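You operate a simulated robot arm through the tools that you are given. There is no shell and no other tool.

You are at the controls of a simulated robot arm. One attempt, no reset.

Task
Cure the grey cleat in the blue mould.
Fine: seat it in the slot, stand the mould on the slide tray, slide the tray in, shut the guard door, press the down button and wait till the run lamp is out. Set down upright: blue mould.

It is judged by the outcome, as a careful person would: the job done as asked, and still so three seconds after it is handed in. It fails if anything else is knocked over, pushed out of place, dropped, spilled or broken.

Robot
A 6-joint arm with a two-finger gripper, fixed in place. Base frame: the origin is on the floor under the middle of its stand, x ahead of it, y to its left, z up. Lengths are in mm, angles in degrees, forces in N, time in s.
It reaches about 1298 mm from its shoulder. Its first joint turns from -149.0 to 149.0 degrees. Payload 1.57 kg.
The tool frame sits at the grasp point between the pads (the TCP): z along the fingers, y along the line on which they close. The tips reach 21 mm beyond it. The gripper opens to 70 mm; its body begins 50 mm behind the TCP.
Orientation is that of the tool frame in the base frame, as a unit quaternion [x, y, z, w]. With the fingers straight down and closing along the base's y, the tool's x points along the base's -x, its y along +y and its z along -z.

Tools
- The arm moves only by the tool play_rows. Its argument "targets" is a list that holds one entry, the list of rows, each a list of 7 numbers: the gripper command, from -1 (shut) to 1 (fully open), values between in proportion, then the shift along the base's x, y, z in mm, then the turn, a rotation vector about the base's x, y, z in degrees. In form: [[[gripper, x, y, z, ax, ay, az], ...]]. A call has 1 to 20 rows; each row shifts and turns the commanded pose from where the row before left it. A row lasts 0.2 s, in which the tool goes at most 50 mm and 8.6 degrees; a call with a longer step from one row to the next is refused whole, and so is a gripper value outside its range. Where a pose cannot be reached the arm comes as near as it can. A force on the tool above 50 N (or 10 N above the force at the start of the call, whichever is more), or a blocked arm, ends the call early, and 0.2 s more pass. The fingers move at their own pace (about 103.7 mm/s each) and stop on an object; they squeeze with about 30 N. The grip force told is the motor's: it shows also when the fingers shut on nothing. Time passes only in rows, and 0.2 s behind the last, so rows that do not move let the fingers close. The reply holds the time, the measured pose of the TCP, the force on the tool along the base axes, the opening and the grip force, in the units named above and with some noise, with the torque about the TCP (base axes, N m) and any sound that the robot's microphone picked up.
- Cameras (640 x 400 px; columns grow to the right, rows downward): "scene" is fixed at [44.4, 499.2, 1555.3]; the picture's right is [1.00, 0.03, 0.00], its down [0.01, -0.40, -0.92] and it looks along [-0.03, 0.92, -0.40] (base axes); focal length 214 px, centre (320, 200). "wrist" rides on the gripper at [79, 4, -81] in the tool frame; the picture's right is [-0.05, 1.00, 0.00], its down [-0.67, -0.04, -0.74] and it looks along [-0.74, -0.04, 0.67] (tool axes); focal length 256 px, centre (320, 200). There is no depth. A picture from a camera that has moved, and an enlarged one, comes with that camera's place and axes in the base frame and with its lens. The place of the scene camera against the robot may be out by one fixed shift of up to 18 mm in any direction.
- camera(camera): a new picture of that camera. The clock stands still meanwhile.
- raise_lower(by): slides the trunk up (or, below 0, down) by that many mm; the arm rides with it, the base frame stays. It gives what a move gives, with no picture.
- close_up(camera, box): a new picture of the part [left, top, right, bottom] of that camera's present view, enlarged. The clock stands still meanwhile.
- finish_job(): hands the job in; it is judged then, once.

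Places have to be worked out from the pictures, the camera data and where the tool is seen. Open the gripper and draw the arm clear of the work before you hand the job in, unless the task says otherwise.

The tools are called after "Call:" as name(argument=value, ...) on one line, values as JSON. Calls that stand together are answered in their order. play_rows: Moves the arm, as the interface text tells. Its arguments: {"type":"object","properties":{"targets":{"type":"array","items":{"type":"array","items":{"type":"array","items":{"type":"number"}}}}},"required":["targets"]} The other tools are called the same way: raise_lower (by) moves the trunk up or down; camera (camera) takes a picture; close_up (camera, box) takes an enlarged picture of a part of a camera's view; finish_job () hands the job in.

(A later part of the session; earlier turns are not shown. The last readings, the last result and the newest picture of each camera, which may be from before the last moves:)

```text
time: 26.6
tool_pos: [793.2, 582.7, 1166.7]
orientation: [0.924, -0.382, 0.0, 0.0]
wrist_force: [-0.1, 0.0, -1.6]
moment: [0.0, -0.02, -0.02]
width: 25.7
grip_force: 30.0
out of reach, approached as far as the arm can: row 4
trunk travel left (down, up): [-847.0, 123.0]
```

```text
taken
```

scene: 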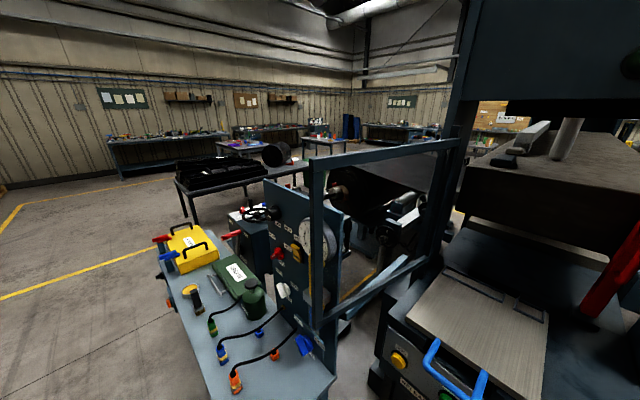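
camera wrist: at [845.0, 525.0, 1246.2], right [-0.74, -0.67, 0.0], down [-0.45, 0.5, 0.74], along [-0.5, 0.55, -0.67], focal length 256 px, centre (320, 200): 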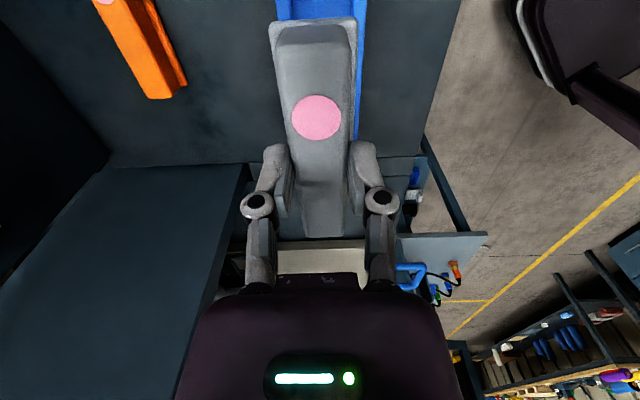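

The cleat is over the mould now. I'll zoom in to check how its centre line sits against the slot before going down.

Call:
close_up(camera="wrist", box=[240, 0, 400, 100])

Call:
raise_lower(by=-60)

Call:
camera(camera="wrist")

Call:
close_up(camera="wrist", box=[220, 0, 420, 125])

```text
4.00 times, centred on (320, 50) of wrist
camera zoom: at [845.0, 525.0, 1246.2], right [-0.74, -0.67, 0.0], down [-0.45, 0.5, 0.74], along [-0.5, 0.55, -0.67], focal length 1024 px, centre (320, 800)
```

zoom: 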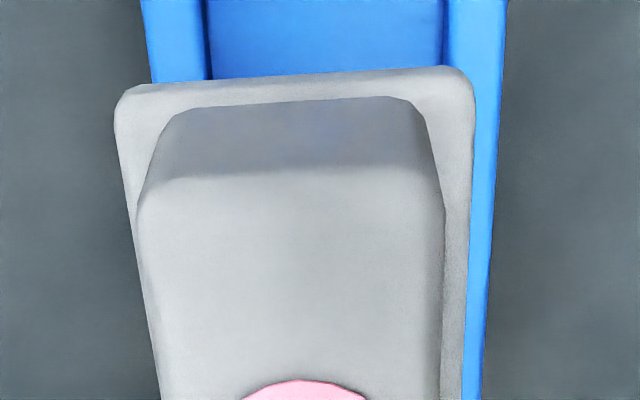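

```text
time: 27.6
tool_pos: [792.6, 582.7, 1106.5]
orientation: [0.924, -0.382, 0.0, 0.001]
wrist_force: [0.1, -0.3, -0.7]
moment: [-0.02, 0.01, -0.03]
width: 25.5
grip_force: 29.7
trunk travel left (down, up): [-787.0, 183.0]
```

```text
taken
camera wrist: at [844.9, 524.8, 1186.3], right [-0.74, -0.67, 0.0], down [-0.45, 0.5, 0.74], along [-0.5, 0.55, -0.67], focal length 256 px, centre (320, 200)
```

wrist: 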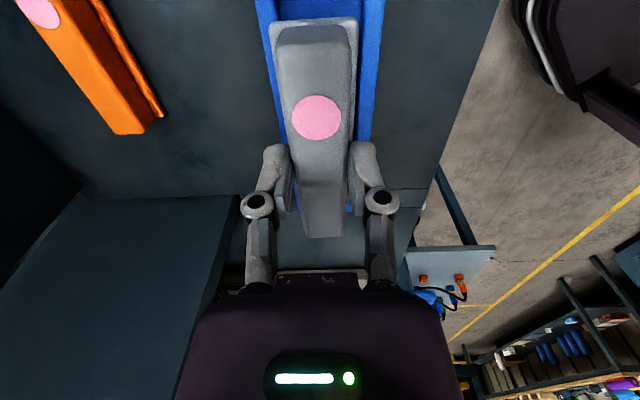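

```text
3.20 times, centred on (320, 62) of wrist
camera zoom: at [844.9, 524.8, 1186.3], right [-0.74, -0.67, 0.0], down [-0.45, 0.5, 0.74], along [-0.5, 0.55, -0.67], focal length 819 px, centre (320, 640)
```

zoom: 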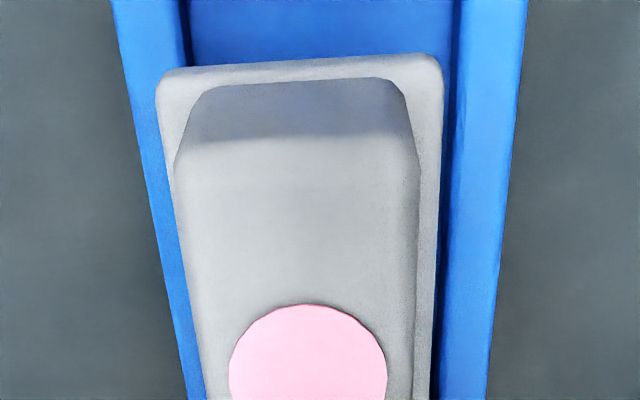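

Comparing edges, the slot centre lies about 2 mm toward the robot (−f) from the cleat's centre line. I'll shift by that much, go down to just above the rim and check again.

Call:
play_rows(targets=[[[-1, -1.5, -1.5, 0, 0, 0, 0], [-1, 0, 0, 0, 0, 0, 0]]])

Call:
raise_lower(by=-22)

Call:
camera(camera="wrist")

Call:
close_up(camera="wrist", box=[220, 0, 420, 125])

```text
time: 28.2
tool_pos: [791.4, 582.0, 1105.8]
orientation: [0.924, -0.383, 0.001, 0.0]
wrist_force: [0.1, 0.0, -2.3]
moment: [0.03, 0.01, 0.04]
width: 25.6
grip_force: 29.9
trunk travel left (down, up): [-787.0, 183.0]
```

```text
time: 28.9
tool_pos: [792.3, 580.1, 1083.6]
orientation: [0.924, -0.383, 0.0, -0.001]
wrist_force: [8.7, -1.2, 11.7]
moment: [0.51, 0.22, -0.28]
width: 25.5
grip_force: 29.8
trunk travel left (down, up): [-765.0, 205.0]
```

```text
taken
camera wrist: at [843.4, 522.4, 1165.1], right [-0.74, -0.67, 0.0], down [-0.45, 0.5, 0.74], along [-0.5, 0.56, -0.67], focal length 256 px, centre (320, 200)
```

wrist: 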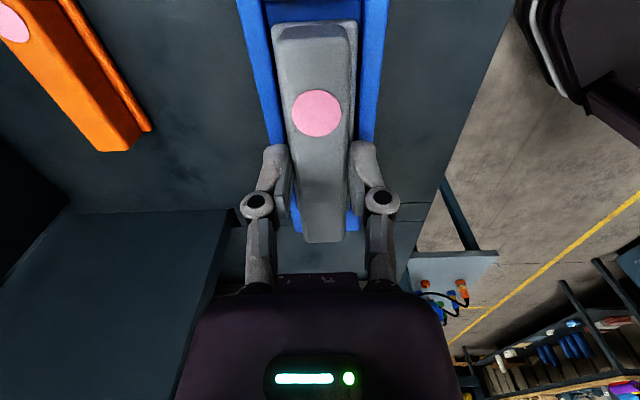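

```text
3.20 times, centred on (320, 62) of wrist
camera zoom: at [843.4, 522.4, 1165.1], right [-0.74, -0.67, 0.0], down [-0.45, 0.5, 0.74], along [-0.5, 0.56, -0.67], focal length 819 px, centre (320, 640)
```

zoom: 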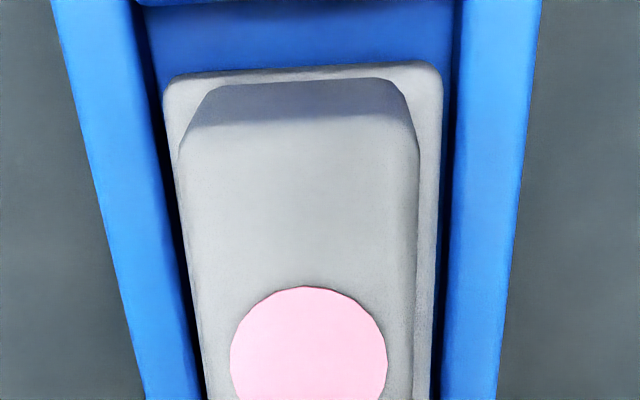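

The far (+r) end touched the slot's end wall: about 12 N upward, and the moment points to the +r end. I'll lift off, look again, and shift toward −r.

Call:
raise_lower(by=8)

Call:
close_up(camera="wrist", box=[220, 0, 420, 125])

Call:
close_up(camera="wrist", box=[260, 130, 380, 250])

```text
time: 29.5
tool_pos: [790.0, 582.0, 1092.4]
orientation: [0.924, -0.383, 0.001, 0.0]
wrist_force: [1.3, -0.4, -1.9]
moment: [0.0, -0.01, 0.01]
width: 25.3
grip_force: 29.9
trunk travel left (down, up): [-773.0, 197.0]
```

```text
3.20 times, centred on (320, 62) of wrist
camera zoom: at [842.9, 524.0, 1171.8], right [-0.74, -0.67, 0.0], down [-0.45, 0.5, 0.74], along [-0.5, 0.55, -0.67], focal length 819 px, centre (320, 640)
```

zoom: 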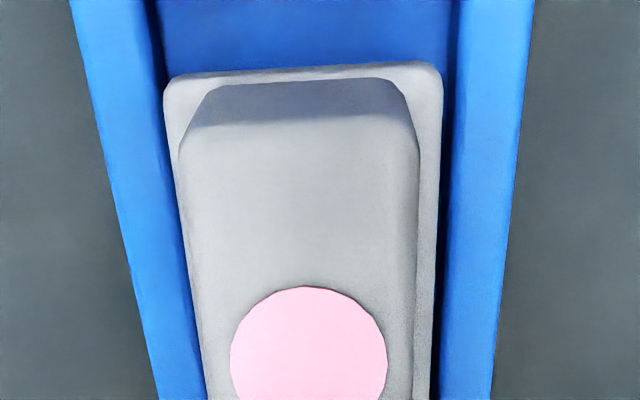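

```text
3.33 times, centred on (320, 190) of wrist
camera zoom: at [842.9, 524.0, 1171.8], right [-0.74, -0.67, 0.0], down [-0.45, 0.5, 0.74], along [-0.5, 0.55, -0.67], focal length 853 px, centre (320, 233)
```

zoom: 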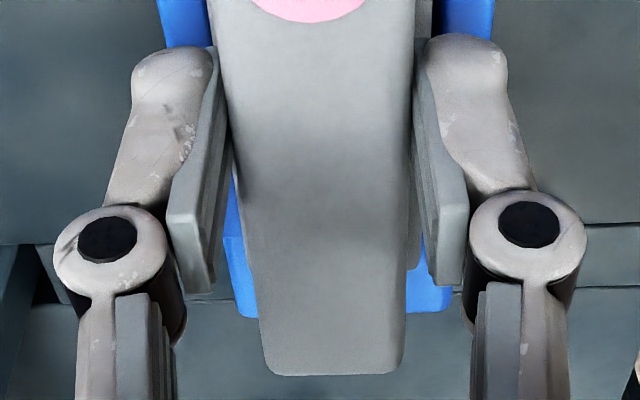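

The force has gone and the cleat is still square. The sideways push toward −r suggests only a slight overlap at the far end wall. I'll shift 2.5 mm along −r and go down in small steps.

Call:
play_rows(targets=[[[-1, 1.8, -1.8, 0, 0, 0, 0], [-1, 0, 0, 0, 0, 0, 0]]])

Call:
raise_lower(by=-6)

Call:
close_up(camera="wrist", box=[220, 0, 420, 125])

```text
time: 30.1
tool_pos: [793.3, 579.2, 1092.7]
orientation: [0.924, -0.382, -0.001, 0.001]
wrist_force: [0.6, 0.5, -0.7]
moment: [0.0, 0.03, 0.0]
width: 25.3
grip_force: 30.0
trunk travel left (down, up): [-773.0, 197.0]
```

```text
time: 30.6
tool_pos: [792.5, 579.9, 1086.2]
orientation: [0.924, -0.383, 0.0, 0.0]
wrist_force: [-0.6, 0.2, -1.5]
moment: [0.02, -0.02, 0.02]
width: 25.5
grip_force: 30.2
trunk travel left (down, up): [-767.0, 203.0]
```

```text
3.20 times, centred on (320, 62) of wrist
camera zoom: at [844.6, 521.7, 1166.2], right [-0.74, -0.67, 0.0], down [-0.45, 0.5, 0.74], along [-0.5, 0.55, -0.67], focal length 819 px, centre (320, 640)
```

zoom: 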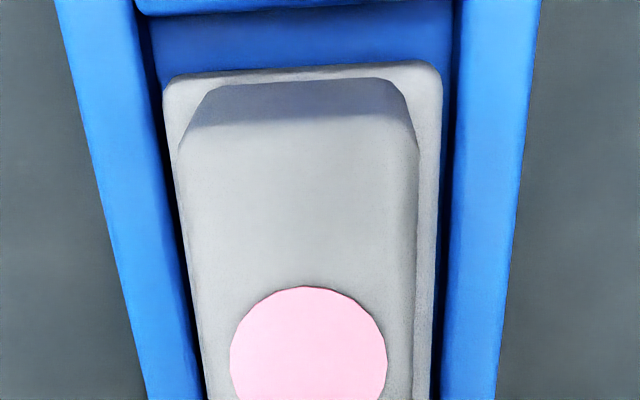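

No contact now at z 1086, and the near gap is about 3 mm. Continuing down in 3 mm steps.

Call:
raise_lower(by=-3)

Call:
raise_lower(by=-2)

```text
time: 31.2
tool_pos: [791.3, 579.7, 1083.0]
orientation: [0.924, -0.383, 0.0, -0.001]
wrist_force: [6.0, 3.2, 14.1]
moment: [0.72, 0.47, -0.27]
width: 25.6
grip_force: 30.3
trunk travel left (down, up): [-764.0, 206.0]
```

```text
time: 31.7
tool_pos: [791.1, 578.8, 1083.5]
orientation: [0.924, -0.383, 0.001, -0.001]
wrist_force: [11.5, 6.4, 32.9]
moment: [0.21, -0.19, 0.02]
width: 25.6
grip_force: 30.1
trunk travel left (down, up): [-762.0, 208.0]
```

The force has risen to 33 N with little moment, so the contact is now broad rather than at one end. I'll look before going further.

Call:
camera(camera="wrist")

Call:
close_up(camera="wrist", box=[220, 0, 420, 125])

Call:
close_up(camera="wrist", box=[260, 130, 380, 250])

```text
taken
camera wrist: at [843.7, 520.8, 1163.6], right [-0.74, -0.67, 0.0], down [-0.45, 0.5, 0.74], along [-0.5, 0.56, -0.67], focal length 256 px, centre (320, 200)
```

wrist: 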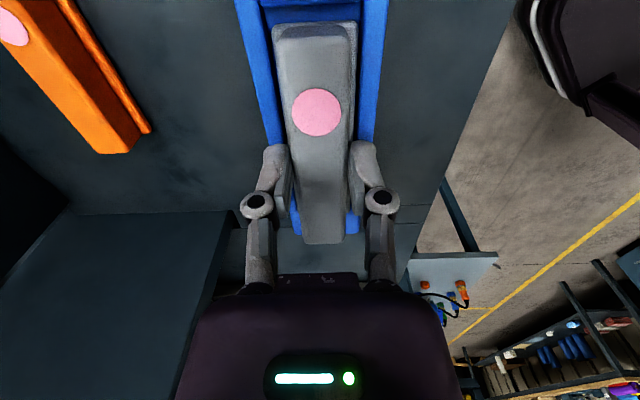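

```text
3.20 times, centred on (320, 62) of wrist
camera zoom: at [843.7, 520.8, 1163.6], right [-0.74, -0.67, 0.0], down [-0.45, 0.5, 0.74], along [-0.5, 0.56, -0.67], focal length 819 px, centre (320, 640)
```

zoom: 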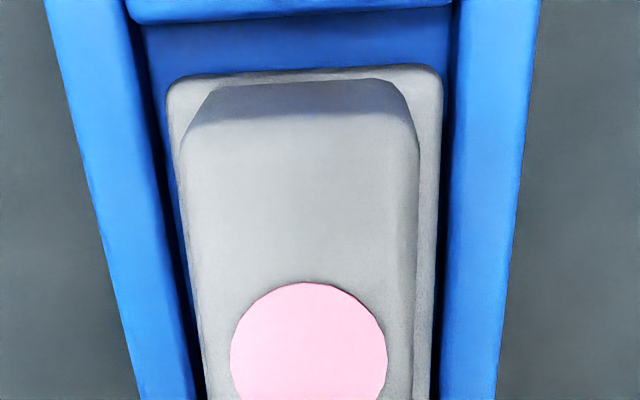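

```text
3.33 times, centred on (320, 190) of wrist
camera zoom: at [843.7, 520.8, 1163.6], right [-0.74, -0.67, 0.0], down [-0.45, 0.5, 0.74], along [-0.5, 0.56, -0.67], focal length 853 px, centre (320, 233)
```

zoom: 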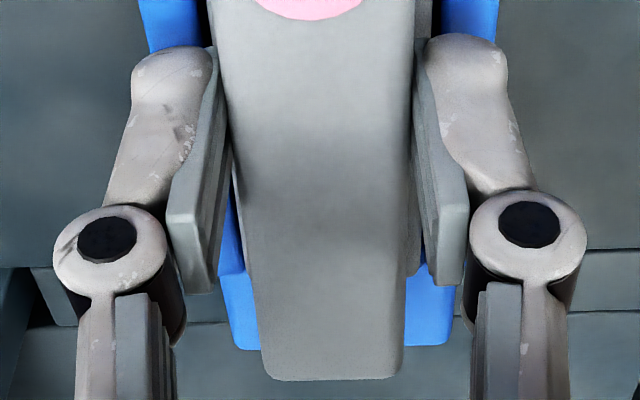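

The flange top now looks level with the rim (the widths match at the same depth), so the cleat is probably at or near the slot floor. I'll relieve the load, then release and look from above.

Call:
raise_lower(by=2)

Call:
play_rows(targets=[[[-0.2, 0, 0, 0, 0, 0, 0], [0.2, 0, 0, 0, 0, 0, 0], [1, 0, 0, 0, 0, 0, 0], [1, 0, 0, 0, 0, 0, 0]]])

Call:
raise_lower(by=100)

Call:
camera(camera="wrist")

Call:
close_up(camera="wrist", box=[240, 0, 400, 160])

```text
time: 32.2
tool_pos: [792.3, 578.7, 1083.1]
orientation: [0.924, -0.382, 0.0, 0.0]
wrist_force: [6.2, 1.5, 11.1]
moment: [0.13, -0.38, -0.04]
width: 25.3
grip_force: 29.8
trunk travel left (down, up): [-764.0, 206.0]
```

```text
time: 33.2
tool_pos: [792.2, 580.1, 1082.1]
orientation: [0.924, -0.382, 0.0, 0.0]
wrist_force: [0.2, 0.4, 0.0]
moment: [0.01, -0.01, 0.02]
width: 69.8
grip_force: 0.2
trunk travel left (down, up): [-764.0, 206.0]
```

```text
time: 34.5
tool_pos: [791.4, 581.2, 1183.7]
orientation: [0.924, -0.383, 0.001, 0.0]
wrist_force: [-0.3, -0.1, 0.5]
moment: [0.0, 0.02, 0.0]
width: 70.2
grip_force: 0.1
trunk travel left (down, up): [-864.0, 106.0]
```

```text
taken
camera wrist: at [844.5, 521.9, 1263.1], right [-0.74, -0.67, 0.0], down [-0.45, 0.5, 0.74], along [-0.5, 0.55, -0.67], focal length 256 px, centre (320, 200)
```

wrist: 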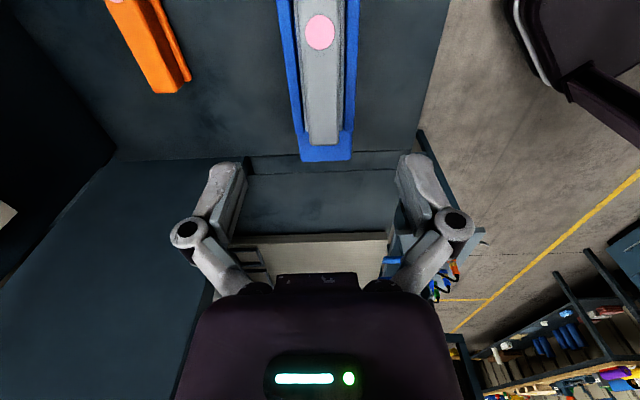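

```text
2.50 times, centred on (320, 80) of wrist
camera zoom: at [844.5, 521.9, 1263.1], right [-0.74, -0.67, 0.0], down [-0.45, 0.5, 0.74], along [-0.5, 0.55, -0.67], focal length 640 px, centre (320, 500)
```

zoom: 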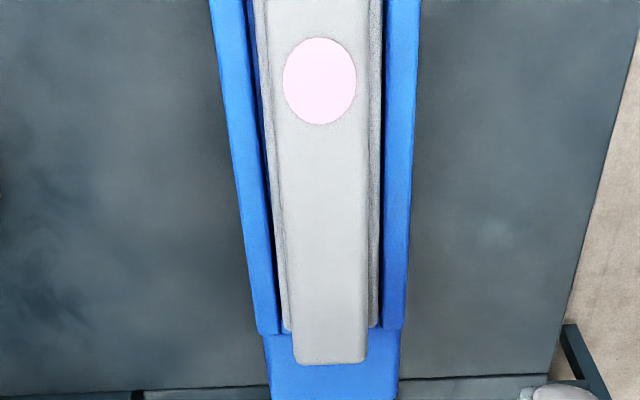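

Released. I'll back off along −r to see the whole length of the slot with the cleat in it.

Call:
play_rows(targets=[[[1, 28, -28, 0, 0, 0, 0], [1, 28, -28, 0, 0, 0, 0], [1, 0, 0, 0, 0, 0, 0]]])

Call:
close_up(camera="wrist", box=[240, 20, 400, 180])

Call:
close_up(camera="wrist", box=[270, 60, 370, 122])

Call:
close_up(camera="wrist", box=[270, 120, 370, 182])

```text
time: 35.3
tool_pos: [846.2, 524.1, 1182.8]
orientation: [0.924, -0.383, 0.0, 0.0]
wrist_force: [-0.7, -0.6, 0.4]
moment: [-0.01, -0.01, -0.01]
width: 70.0
grip_force: 0.1
trunk travel left (down, up): [-864.0, 106.0]
```

```text
2.50 times, centred on (320, 100) of wrist
camera zoom: at [898.4, 465.8, 1263.4], right [-0.74, -0.67, 0.0], down [-0.45, 0.5, 0.74], along [-0.5, 0.55, -0.67], focal length 640 px, centre (320, 450)
```

zoom: 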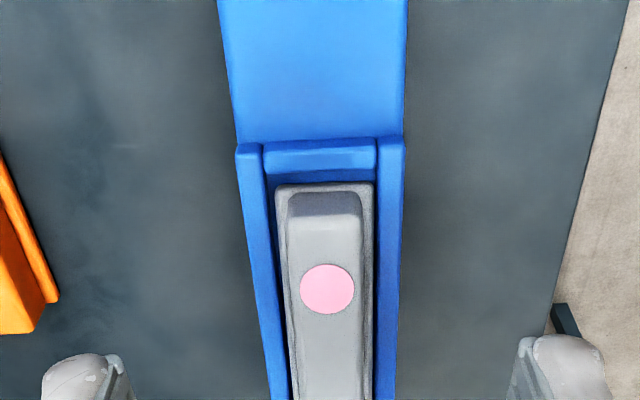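

```text
6.40 times, centred on (320, 91) of wrist
camera zoom: at [898.4, 465.8, 1263.4], right [-0.74, -0.67, 0.0], down [-0.45, 0.5, 0.74], along [-0.5, 0.55, -0.67], focal length 1638 px, centre (320, 898)
```

zoom: 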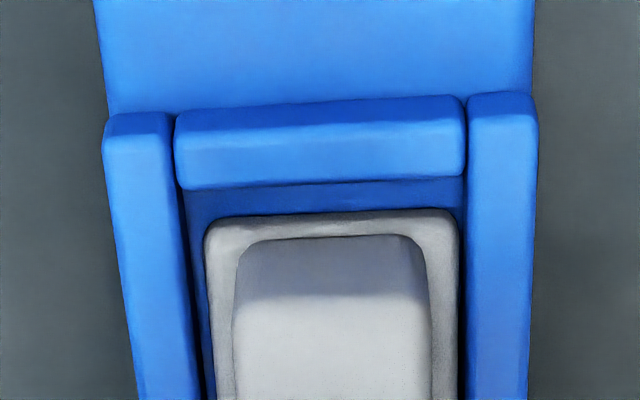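

```text
6.40 times, centred on (320, 151) of wrist
camera zoom: at [898.4, 465.8, 1263.4], right [-0.74, -0.67, 0.0], down [-0.45, 0.5, 0.74], along [-0.5, 0.55, -0.67], focal length 1638 px, centre (320, 514)
```

zoom: 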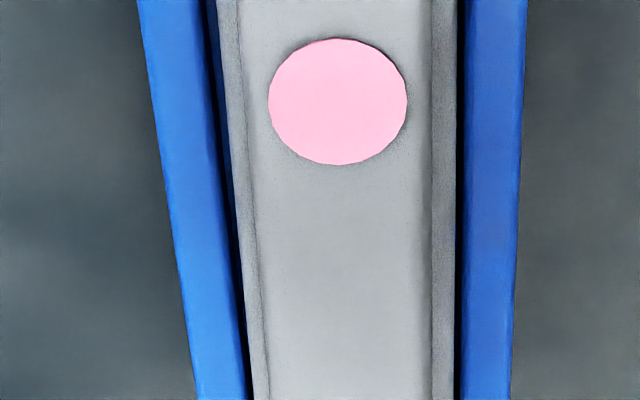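

The near end sits inside the slot with a gap of about 4 mm, but earlier the far flange end seemed to reach over the +r end wall. I'll zoom in on the far end to check for tilt.

Call:
close_up(camera="wrist", box=[270, 150, 370, 212])

Call:
camera(camera="wrist")

```text
6.40 times, centred on (320, 181) of wrist
camera zoom: at [898.4, 465.8, 1263.4], right [-0.74, -0.67, 0.0], down [-0.45, 0.5, 0.74], along [-0.5, 0.55, -0.67], focal length 1638 px, centre (320, 322)
```

zoom: 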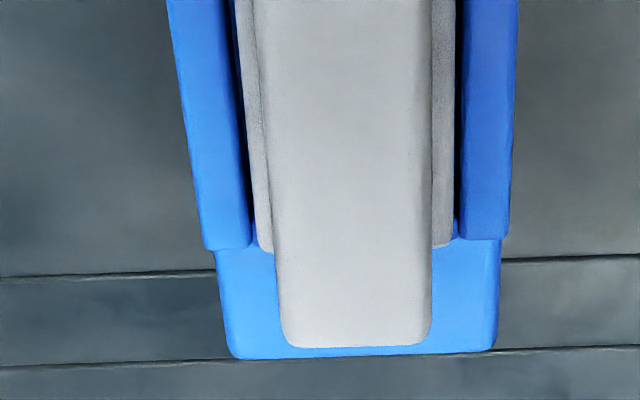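

```text
taken
camera wrist: at [898.4, 465.8, 1263.4], right [-0.74, -0.67, 0.0], down [-0.45, 0.5, 0.74], along [-0.5, 0.55, -0.67], focal length 256 px, centre (320, 200)
```

wrist: 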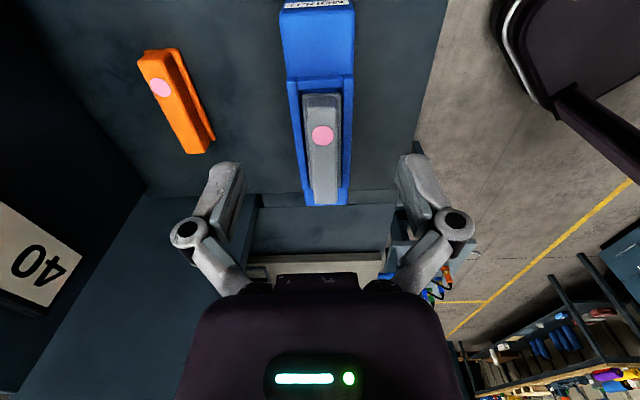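

Confirmed: the far flange end rests on the +r end wall while the near end is down in the slot. I'll re-grip the cleat at the same spot, lift it clear, shift 3.6 mm along −r and lower again.

Call:
play_rows(targets=[[[1, -28, 28, 0, 0, 0, 0], [1, -28, 28, 0, 0, 0, 0], [1, 0, 0, 0, 0, 0, 0]]])

Call:
raise_lower(by=-102)

Call:
play_rows(targets=[[[-1, 0, 0, 0, 0, 0, 0], [-1, 0, 0, 0, 0, 0, 0], [-1, 0, 0, 0, 0, 0, 0]]])

Call:
raise_lower(by=12)

Call:
close_up(camera="wrist", box=[220, 0, 420, 125])

```text
time: 36.1
tool_pos: [790.3, 581.3, 1183.1]
orientation: [0.924, -0.382, 0.001, -0.001]
wrist_force: [-0.1, -0.5, 1.3]
moment: [0.01, -0.02, -0.01]
width: 69.9
grip_force: 0.1
trunk travel left (down, up): [-864.0, 106.0]
```

```text
time: 37.5
tool_pos: [790.0, 580.0, 1081.5]
orientation: [0.924, -0.382, 0.001, -0.001]
wrist_force: [0.0, -0.6, 0.1]
moment: [0.01, 0.01, 0.0]
width: 70.1
grip_force: 0.1
trunk travel left (down, up): [-762.0, 208.0]
```

```text
time: 38.3
tool_pos: [788.0, 579.3, 1081.9]
orientation: [0.924, -0.383, 0.0, -0.001]
wrist_force: [0.2, -0.3, 12.1]
moment: [-0.08, 0.19, -0.06]
width: 25.3
grip_force: 30.2
trunk travel left (down, up): [-762.0, 208.0]
```

```text
time: 38.9
tool_pos: [789.9, 581.6, 1091.8]
orientation: [0.924, -0.383, -0.001, 0.001]
wrist_force: [0.0, -0.5, -1.7]
moment: [-0.03, 0.01, 0.01]
width: 25.8
grip_force: 30.3
trunk travel left (down, up): [-774.0, 196.0]
```

```text
3.20 times, centred on (320, 62) of wrist
camera zoom: at [842.9, 523.2, 1172.7], right [-0.74, -0.67, 0.0], down [-0.45, 0.5, 0.74], along [-0.5, 0.55, -0.67], focal length 819 px, centre (320, 640)
```

zoom: 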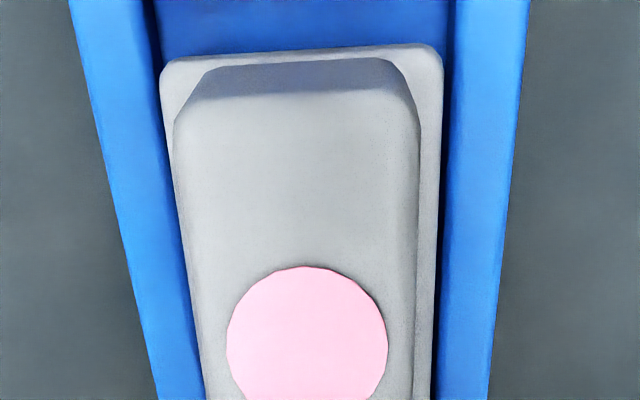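

The cleat is re-gripped and clear of the rim. Shifting 3.8 mm along −r and checking.

Call:
play_rows(targets=[[[-1, 2.7, -2.7, 0, 0, 0, 0], [-1, 0, 0, 0, 0, 0, 0], [-1, 0, 0, 0, 0, 0, 0]]])

Call:
raise_lower(by=-5)

Call:
close_up(camera="wrist", box=[220, 0, 420, 125])

```text
time: 39.7
tool_pos: [792.4, 578.5, 1093.1]
orientation: [0.924, -0.383, 0.0, 0.0]
wrist_force: [0.5, 0.3, -1.4]
moment: [0.03, 0.01, 0.0]
width: 25.7
grip_force: 29.7
trunk travel left (down, up): [-774.0, 196.0]
```

```text
time: 40.2
tool_pos: [792.3, 578.5, 1088.0]
orientation: [0.924, -0.383, 0.0, 0.001]
wrist_force: [-0.8, -0.1, -2.1]
moment: [0.03, -0.02, -0.01]
width: 25.5
grip_force: 29.7
trunk travel left (down, up): [-769.0, 201.0]
```

```text
3.20 times, centred on (320, 62) of wrist
camera zoom: at [844.8, 520.2, 1168.2], right [-0.74, -0.67, 0.0], down [-0.45, 0.5, 0.74], along [-0.5, 0.55, -0.67], focal length 819 px, centre (320, 640)
```

zoom: 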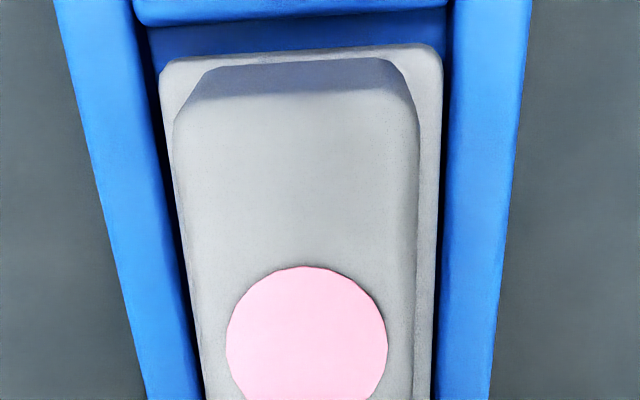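

The near gap is now about 2.5 mm, so roughly another 0.8 mm along −r centres it. The near end also needs about 1 mm toward +f, so I'll add a small turn, then lower with force checks.

Call:
play_rows(targets=[[[-1, 0.9, -0.3, 0, 0, 0, 0.8], [-1, 0, 0, 0, 0, 0, 0], [-1, 0, 0, 0, 0, 0, 0]]])

Call:
raise_lower(by=-4)

Call:
raise_lower(by=-3)

Call:
close_up(camera="wrist", box=[220, 0, 420, 125])

```text
time: 41.0
tool_pos: [794.3, 577.5, 1087.5]
orientation: [0.926, -0.376, 0.0, -0.001]
wrist_force: [-0.3, -0.6, -1.4]
moment: [0.0, -0.01, 0.02]
width: 25.4
grip_force: 29.8
trunk travel left (down, up): [-769.0, 201.0]
```

```text
time: 41.6
tool_pos: [794.2, 578.3, 1083.6]
orientation: [0.927, -0.376, -0.001, 0.0]
wrist_force: [-0.7, 0.1, -1.0]
moment: [0.0, -0.04, 0.02]
width: 25.6
grip_force: 30.4
trunk travel left (down, up): [-765.0, 205.0]
```

```text
time: 42.1
tool_pos: [793.3, 578.6, 1081.1]
orientation: [0.926, -0.377, 0.001, 0.0]
wrist_force: [3.3, 3.3, 11.2]
moment: [-0.43, -0.61, 0.2]
width: 25.1
grip_force: 30.1
trunk travel left (down, up): [-762.0, 208.0]
```

```text
3.20 times, centred on (320, 62) of wrist
camera zoom: at [845.8, 520.5, 1162.3], right [-0.73, -0.68, 0.0], down [-0.45, 0.49, 0.74], along [-0.5, 0.55, -0.67], focal length 819 px, centre (320, 640)
```

zoom: 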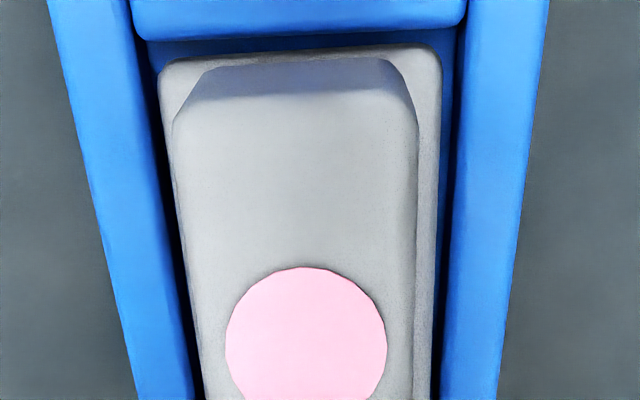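

Contact is now at the near (−r) end, as expected with the tilt, and the flange is inside the walls on all sides. I'll go down a little more to press it flat.

Call:
raise_lower(by=-2)

Call:
raise_lower(by=-2)

```text
time: 42.6
tool_pos: [792.0, 578.2, 1080.0]
orientation: [0.927, -0.376, 0.001, 0.0]
wrist_force: [4.5, 6.6, 19.1]
moment: [-0.33, -0.6, 0.03]
width: 25.6
grip_force: 29.9
trunk travel left (down, up): [-760.0, 210.0]
```

```text
time: 43.1
tool_pos: [791.5, 579.6, 1077.6]
orientation: [0.927, -0.376, 0.0, -0.001]
wrist_force: [2.1, 10.1, 18.0]
moment: [-0.15, -0.51, 0.0]
width: 25.5
grip_force: 30.3
trunk travel left (down, up): [-758.0, 212.0]
```

The tool is now 6 mm lower than in the first attempt and the moment is falling. One more small step, then I'll look.

Call:
raise_lower(by=-2)

Call:
close_up(camera="wrist", box=[220, 0, 420, 125])

Call:
close_up(camera="wrist", box=[260, 130, 380, 250])

```text
time: 43.6
tool_pos: [791.4, 579.0, 1075.6]
orientation: [0.927, -0.376, 0.0, -0.001]
wrist_force: [1.8, 11.6, 22.7]
moment: [0.08, -0.31, -0.01]
width: 25.5
grip_force: 30.4
trunk travel left (down, up): [-756.0, 214.0]
```

```text
3.20 times, centred on (320, 62) of wrist
camera zoom: at [844.2, 521.0, 1156.7], right [-0.73, -0.68, 0.0], down [-0.45, 0.49, 0.74], along [-0.5, 0.55, -0.67], focal length 819 px, centre (320, 640)
```

zoom: 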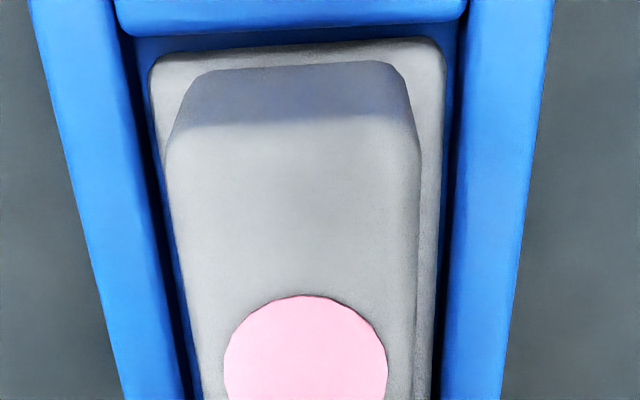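

```text
3.33 times, centred on (320, 190) of wrist
camera zoom: at [844.2, 521.0, 1156.7], right [-0.73, -0.68, 0.0], down [-0.45, 0.49, 0.74], along [-0.5, 0.55, -0.67], focal length 853 px, centre (320, 233)
```

zoom: 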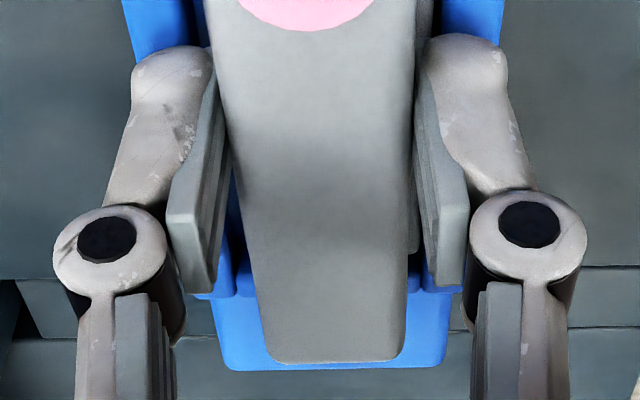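

The cleat has rotated flat; the far end has come down and the contact is nearly central. I'll ease off, release and inspect.

Call:
raise_lower(by=2)

Call:
play_rows(targets=[[[-0.2, 0, 0, 0, 0, 0, 0], [0.2, 0, 0, 0, 0, 0, 0], [1, 0, 0, 0, 0, 0, 0], [1, 0, 0, 0, 0, 0, 0]]])

Call:
raise_lower(by=108)

Call:
play_rows(targets=[[[1, 28, -28, 0, 0, 0, 0], [1, 28, -28, 0, 0, 0, 0], [1, 0, 0, 0, 0, 0, 0]]])

Call:
close_up(camera="wrist", box=[270, 60, 370, 122])

Call:
close_up(camera="wrist", box=[270, 150, 370, 212])

```text
time: 44.2
tool_pos: [792.4, 576.1, 1076.7]
orientation: [0.926, -0.377, 0.0, 0.001]
wrist_force: [0.2, -0.3, -1.7]
moment: [0.02, 0.03, -0.01]
width: 25.3
grip_force: 29.2
trunk travel left (down, up): [-758.0, 212.0]
```

```text
time: 45.2
tool_pos: [792.6, 578.3, 1077.7]
orientation: [0.927, -0.376, 0.0, 0.0]
wrist_force: [-0.5, -1.2, 1.0]
moment: [0.0, 0.0, -0.01]
width: 70.0
grip_force: 0.2
trunk travel left (down, up): [-758.0, 212.0]
```

```text
time: 46.6
tool_pos: [791.7, 577.4, 1183.5]
orientation: [0.927, -0.376, 0.0, 0.0]
wrist_force: [0.9, -0.8, 0.6]
moment: [-0.02, -0.01, 0.0]
width: 70.0
grip_force: 0.1
trunk travel left (down, up): [-866.0, 104.0]
```

```text
time: 47.4
tool_pos: [849.4, 520.9, 1185.5]
orientation: [0.927, -0.376, 0.0, 0.001]
wrist_force: [-0.1, -0.9, -0.1]
moment: [0.05, -0.02, -0.01]
width: 69.7
grip_force: 0.2
trunk travel left (down, up): [-866.0, 104.0]
```

```text
6.40 times, centred on (320, 91) of wrist
camera zoom: at [902.5, 463.6, 1265.4], right [-0.73, -0.68, 0.0], down [-0.45, 0.49, 0.74], along [-0.51, 0.55, -0.67], focal length 1638 px, centre (320, 898)
```

zoom: 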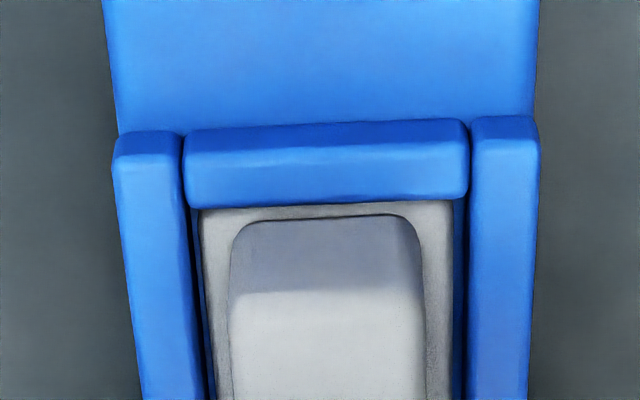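

```text
6.40 times, centred on (320, 181) of wrist
camera zoom: at [902.5, 463.6, 1265.4], right [-0.73, -0.68, 0.0], down [-0.45, 0.49, 0.74], along [-0.51, 0.55, -0.67], focal length 1638 px, centre (320, 322)
```

zoom: 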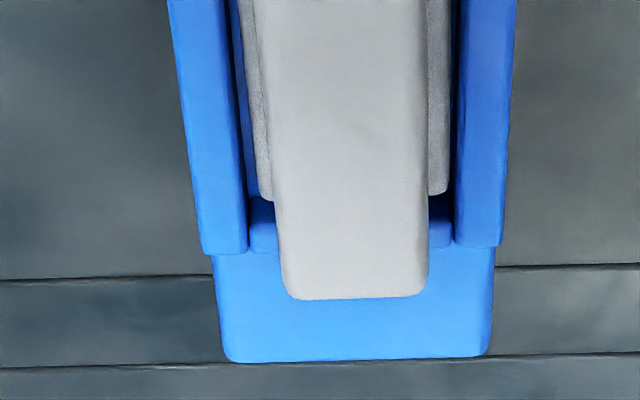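

The cleat is now seated: both ends lie inside the slot, below the end walls. Next I'll grip the mould across its width at mid-length, centre about (790.7, 579.6), keeping the palm clear of the cleat.

Call:
play_rows(targets=[[[1, -29.3, 29.3, 0, 0, 0, -0.8], [1, -29.3, 29.3, 0, 0, 0, 0], [1, 0, 0, 0, 0, 0, 0]]])

Call:
raise_lower(by=-110)

Call:
camera(camera="wrist")

Call:
close_up(camera="wrist", box=[200, 0, 440, 240])

```text
time: 48.2
tool_pos: [789.2, 579.3, 1184.4]
orientation: [0.923, -0.384, 0.0, 0.0]
wrist_force: [0.2, -0.7, -0.4]
moment: [0.0, -0.01, -0.02]
width: 70.2
grip_force: 0.1
trunk travel left (down, up): [-866.0, 104.0]
```

```text
time: 49.6
tool_pos: [789.7, 579.2, 1075.6]
orientation: [0.924, -0.383, -0.001, 0.0]
wrist_force: [0.2, 0.1, -0.2]
moment: [-0.02, 0.01, 0.04]
width: 70.1
grip_force: 0.0
trunk travel left (down, up): [-756.0, 214.0]
```

```text
taken
camera wrist: at [841.9, 520.7, 1155.4], right [-0.74, -0.67, 0.0], down [-0.45, 0.5, 0.74], along [-0.5, 0.55, -0.67], focal length 256 px, centre (320, 200)
```

wrist: 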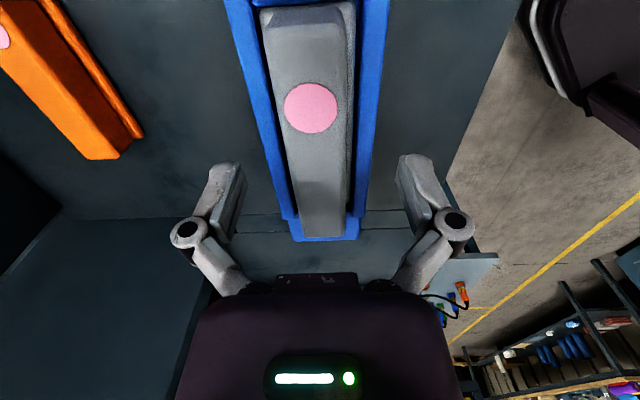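

```text
1.67 times, centred on (320, 120) of wrist
camera zoom: at [841.9, 520.7, 1155.4], right [-0.74, -0.67, 0.0], down [-0.45, 0.5, 0.74], along [-0.5, 0.55, -0.67], focal length 427 px, centre (320, 333)
```

zoom: 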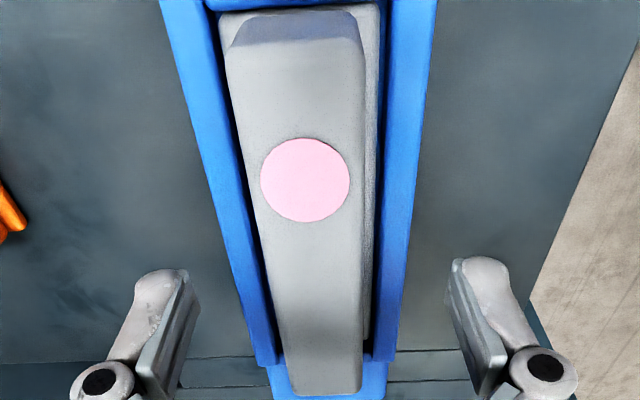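

The fingers straddle the mould, centred to about 1 mm. I'll lower to about z 1036 in two steps, watching the force, then close.

Call:
raise_lower(by=-30)

Call:
raise_lower(by=-9)

Call:
play_rows(targets=[[[0.7, 0, 0, 0, 0, 0, 0], [0.4, 0, 0, 0, 0, 0, 0], [-1, 0, 0, 0, 0, 0, 0], [-1, 0, 0, 0, 0, 0, 0]]])

Call:
camera(camera="wrist")

```text
time: 50.3
tool_pos: [789.8, 578.6, 1044.9]
orientation: [0.924, -0.383, 0.001, -0.001]
wrist_force: [0.5, 0.0, -0.3]
moment: [0.01, -0.01, 0.02]
width: 70.2
grip_force: 0.0
trunk travel left (down, up): [-726.0, 244.0]
```

```text
time: 50.9
tool_pos: [789.0, 579.2, 1036.4]
orientation: [0.924, -0.382, 0.0, 0.0]
wrist_force: [-0.2, 0.2, 0.5]
moment: [-0.01, 0.0, -0.02]
width: 69.9
grip_force: 0.1
trunk travel left (down, up): [-717.0, 253.0]
```

```text
time: 51.9
tool_pos: [789.9, 580.5, 1036.4]
orientation: [0.924, -0.383, 0.0, 0.0]
wrist_force: [3.5, 3.4, 4.1]
moment: [0.22, -0.27, 0.01]
width: 57.8
grip_force: 29.7
trunk travel left (down, up): [-717.0, 253.0]
```

```text
taken
camera wrist: at [842.0, 520.9, 1116.4], right [-0.74, -0.67, 0.0], down [-0.45, 0.5, 0.74], along [-0.5, 0.55, -0.67], focal length 256 px, centre (320, 200)
```

wrist: 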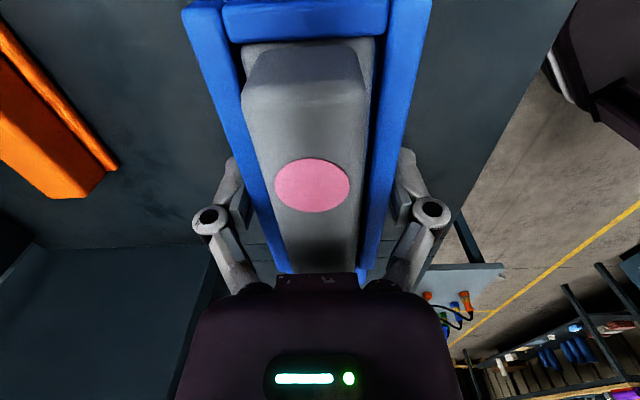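

The mould is gripped at 57.8 mm. A small test lift first.

Call:
raise_lower(by=12)

Call:
camera(camera="wrist")

```text
time: 52.5
tool_pos: [792.1, 578.8, 1048.7]
orientation: [0.924, -0.382, -0.001, 0.001]
wrist_force: [0.2, -0.2, -6.6]
moment: [0.04, 0.03, -0.03]
width: 57.8
grip_force: 29.4
trunk travel left (down, up): [-729.0, 241.0]
```

```text
taken
camera wrist: at [842.7, 521.4, 1127.3], right [-0.74, -0.67, 0.0], down [-0.45, 0.5, 0.74], along [-0.5, 0.55, -0.67], focal length 256 px, centre (320, 200)
```

wrist: 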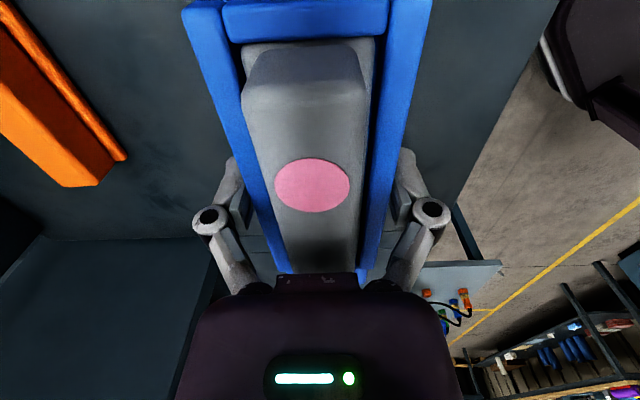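

The lift is clean: about 0.66 kg, balanced, with the cleat still in place. I'll raise it further and carry it along the press front to above the tray, then step inward.

Call:
raise_lower(by=65)

Call:
play_rows(targets=[[[-1, -10, 10, 0, 0, 0, 0], [-1, -20, 20, 0, 0, 0, 0], [-1, -21, 21, 0, 0, 0, 0], [-1, -21, 21, 0, 0, 0, 0], [-1, -21, 21, 0, 0, 0, 0], [-1, -21, 21, 0, 0, 0, 0], [-1, -21, 21, 0, 0, 0, 0], [-1, -21, 21, 0, 0, 0, 0], [-1, -21, 21, 0, 0, 0, 0], [-1, -21, 21, 0, 0, 0, 0], [-1, -21, 21, 0, 0, 0, 0], [-1, -21, 21, 0, 0, 0, 0], [-1, -21, 21, 0, 0, 0, 0], [-1, -21, 21, 0, 0, 0, 0], [-1, -21, 21, 0, 0, 0, 0], [-1, -21, 21, 0, 0, 0, 0], [-1, -10, 10, 0, 0, 0, 0], [-1, 0, 0, 0, 0, 0, 0]]])

Call:
camera(camera="wrist")

Call:
camera(camera="scene")

```text
time: 53.5
tool_pos: [790.0, 578.7, 1110.8]
orientation: [0.924, -0.382, 0.0, 0.0]
wrist_force: [0.0, 0.4, -5.9]
moment: [0.01, 0.0, -0.03]
width: 57.8
grip_force: 29.8
trunk travel left (down, up): [-794.0, 176.0]
```

```text
time: 57.4
tool_pos: [457.6, 914.8, 1112.0]
orientation: [0.924, -0.383, 0.0, -0.001]
wrist_force: [0.5, 0.3, -7.7]
moment: [0.05, 0.02, -0.02]
width: 57.5
grip_force: 30.0
out of reach, approached as far as the arm can: row 10, 16
trunk travel left (down, up): [-794.0, 176.0]
```

```text
taken
camera wrist: at [509.9, 856.7, 1192.6], right [-0.74, -0.67, 0.0], down [-0.45, 0.5, 0.74], along [-0.5, 0.55, -0.67], focal length 256 px, centre (320, 200)
```

wrist: 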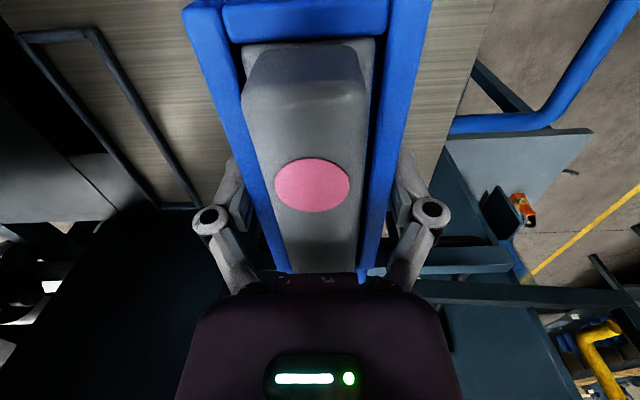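

```text
taken
```

scene: 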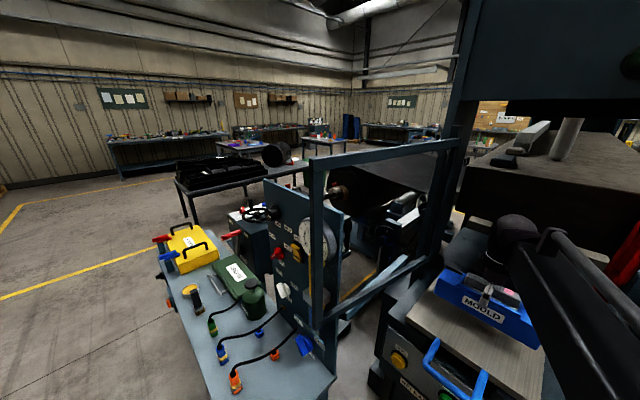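

The mould is centred over the tray across its width (r ≈ 323, tray r ≈ 178 to 471). I'll move about 55 mm inward, staying clear of the rims, then lower most of the way.

Call:
play_rows(targets=[[[-1, 13, 13, 0, 0, 0, 0], [-1, 13, 13, 0, 0, 0, 0], [-1, 13, 13, 0, 0, 0, 0], [-1, 0, 0, 0, 0, 0, 0]]])

Call:
raise_lower(by=-40)

Call:
camera(camera="wrist")

Call:
close_up(camera="scene", box=[380, 200, 640, 400])

```text
time: 58.4
tool_pos: [496.0, 951.3, 1112.2]
orientation: [0.924, -0.383, 0.0, 0.001]
wrist_force: [1.0, 0.2, -7.2]
moment: [0.01, 0.0, 0.0]
width: 57.7
grip_force: 29.9
trunk travel left (down, up): [-794.0, 176.0]
```

```text
time: 59.2
tool_pos: [495.8, 951.6, 1073.8]
orientation: [0.924, -0.383, 0.0, -0.001]
wrist_force: [-0.7, 0.0, -7.5]
moment: [0.0, 0.04, -0.02]
width: 57.4
grip_force: 29.6
trunk travel left (down, up): [-754.0, 216.0]
```

```text
taken
camera wrist: at [548.2, 893.1, 1152.7], right [-0.74, -0.67, 0.0], down [-0.45, 0.5, 0.74], along [-0.5, 0.55, -0.67], focal length 256 px, centre (320, 200)
```

wrist: 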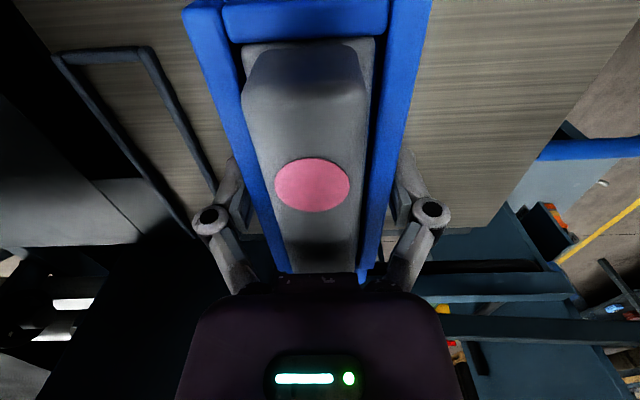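

```text
2.00 times, centred on (510, 300) of scene
camera zoom: at [44.4, 499.2, 1555.3], right [1.0, 0.03, 0.0], down [0.01, -0.4, -0.92], along [-0.03, 0.92, -0.4], focal length 429 px, centre (-60, 0)
```

zoom: 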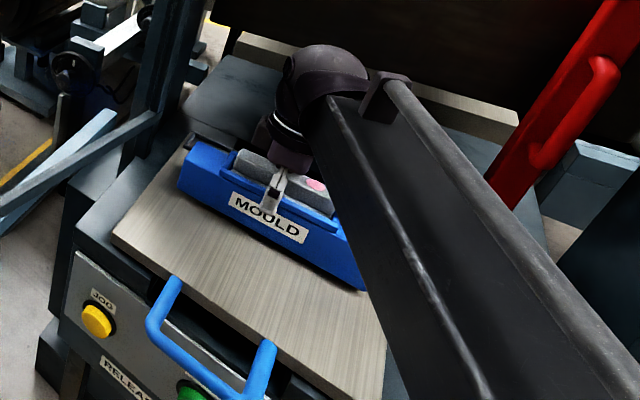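

The mould hangs squarely over the tray, in front of the rims. I'll lower in small steps until it touches.

Call:
raise_lower(by=-10)

Call:
raise_lower(by=-4)

Call:
raise_lower(by=-3)

```text
time: 59.8
tool_pos: [495.7, 951.4, 1062.1]
orientation: [0.924, -0.382, 0.0, 0.001]
wrist_force: [-0.2, -0.6, -6.7]
moment: [0.04, 0.02, -0.01]
width: 57.6
grip_force: 30.3
trunk travel left (down, up): [-744.0, 226.0]
```

```text
time: 60.3
tool_pos: [496.1, 951.3, 1061.3]
orientation: [0.924, -0.383, 0.0, -0.002]
wrist_force: [4.0, 7.4, 21.9]
moment: [0.07, -0.21, -0.03]
width: 58.0
grip_force: 29.3
trunk travel left (down, up): [-740.0, 230.0]
```

```text
time: 60.8
tool_pos: [494.9, 949.5, 1057.6]
orientation: [0.924, -0.383, 0.0, -0.001]
wrist_force: [2.6, 5.0, 19.9]
moment: [0.12, -0.08, -0.08]
width: 57.9
grip_force: 29.9
trunk travel left (down, up): [-737.0, 233.0]
```

The mould is standing on the tray, with about 20 N of reaction. I'll open the gripper and rise clear.

Call:
raise_lower(by=1.5)

Call:
play_rows(targets=[[[0.75, 0, 0, 0, 0, 0, 0], [0.85, 0, 0, 0, 0, 0, 0], [1, 0, 0, 0, 0, 0, 0], [1, 0, 0, 0, 0, 0, 0]]])

Call:
raise_lower(by=110)

Call:
camera(camera="wrist")

Call:
close_up(camera="scene", box=[380, 200, 640, 400])

```text
time: 61.3
tool_pos: [495.2, 949.5, 1057.7]
orientation: [0.924, -0.383, 0.0, 0.0]
wrist_force: [-0.2, -3.6, -0.6]
moment: [0.49, 0.38, 0.11]
width: 57.9
grip_force: 29.8
trunk travel left (down, up): [-739.0, 231.0]
```

```text
time: 62.3
tool_pos: [495.8, 949.7, 1057.1]
orientation: [0.924, -0.382, 0.0, 0.0]
wrist_force: [-0.9, -0.4, -0.3]
moment: [-0.01, 0.0, -0.05]
width: 69.9
grip_force: 0.0
trunk travel left (down, up): [-739.0, 231.0]
```

```text
time: 63.7
tool_pos: [495.4, 952.0, 1166.9]
orientation: [0.924, -0.383, 0.0, -0.001]
wrist_force: [0.2, 1.0, 0.7]
moment: [0.0, -0.02, 0.02]
width: 70.0
grip_force: 0.0
trunk travel left (down, up): [-849.0, 121.0]
```

```text
taken
camera wrist: at [548.0, 892.8, 1247.6], right [-0.74, -0.67, 0.0], down [-0.45, 0.5, 0.74], along [-0.5, 0.55, -0.67], focal length 256 px, centre (320, 200)
```

wrist: 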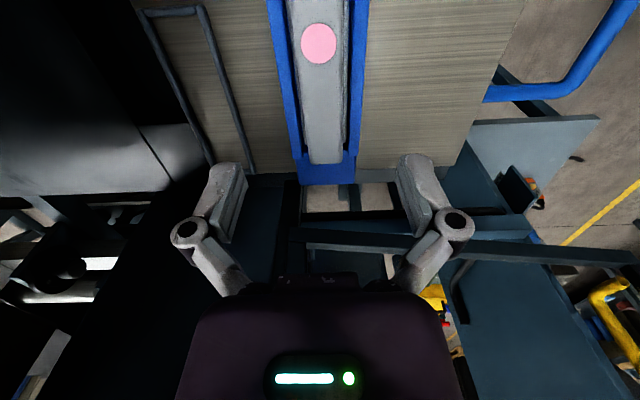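

```text
2.00 times, centred on (510, 300) of scene
camera zoom: at [44.4, 499.2, 1555.3], right [1.0, 0.03, 0.0], down [0.01, -0.4, -0.92], along [-0.03, 0.92, -0.4], focal length 429 px, centre (-60, 0)
```

zoom: 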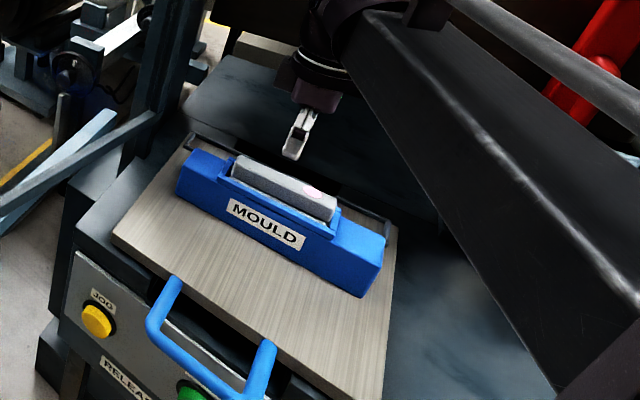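

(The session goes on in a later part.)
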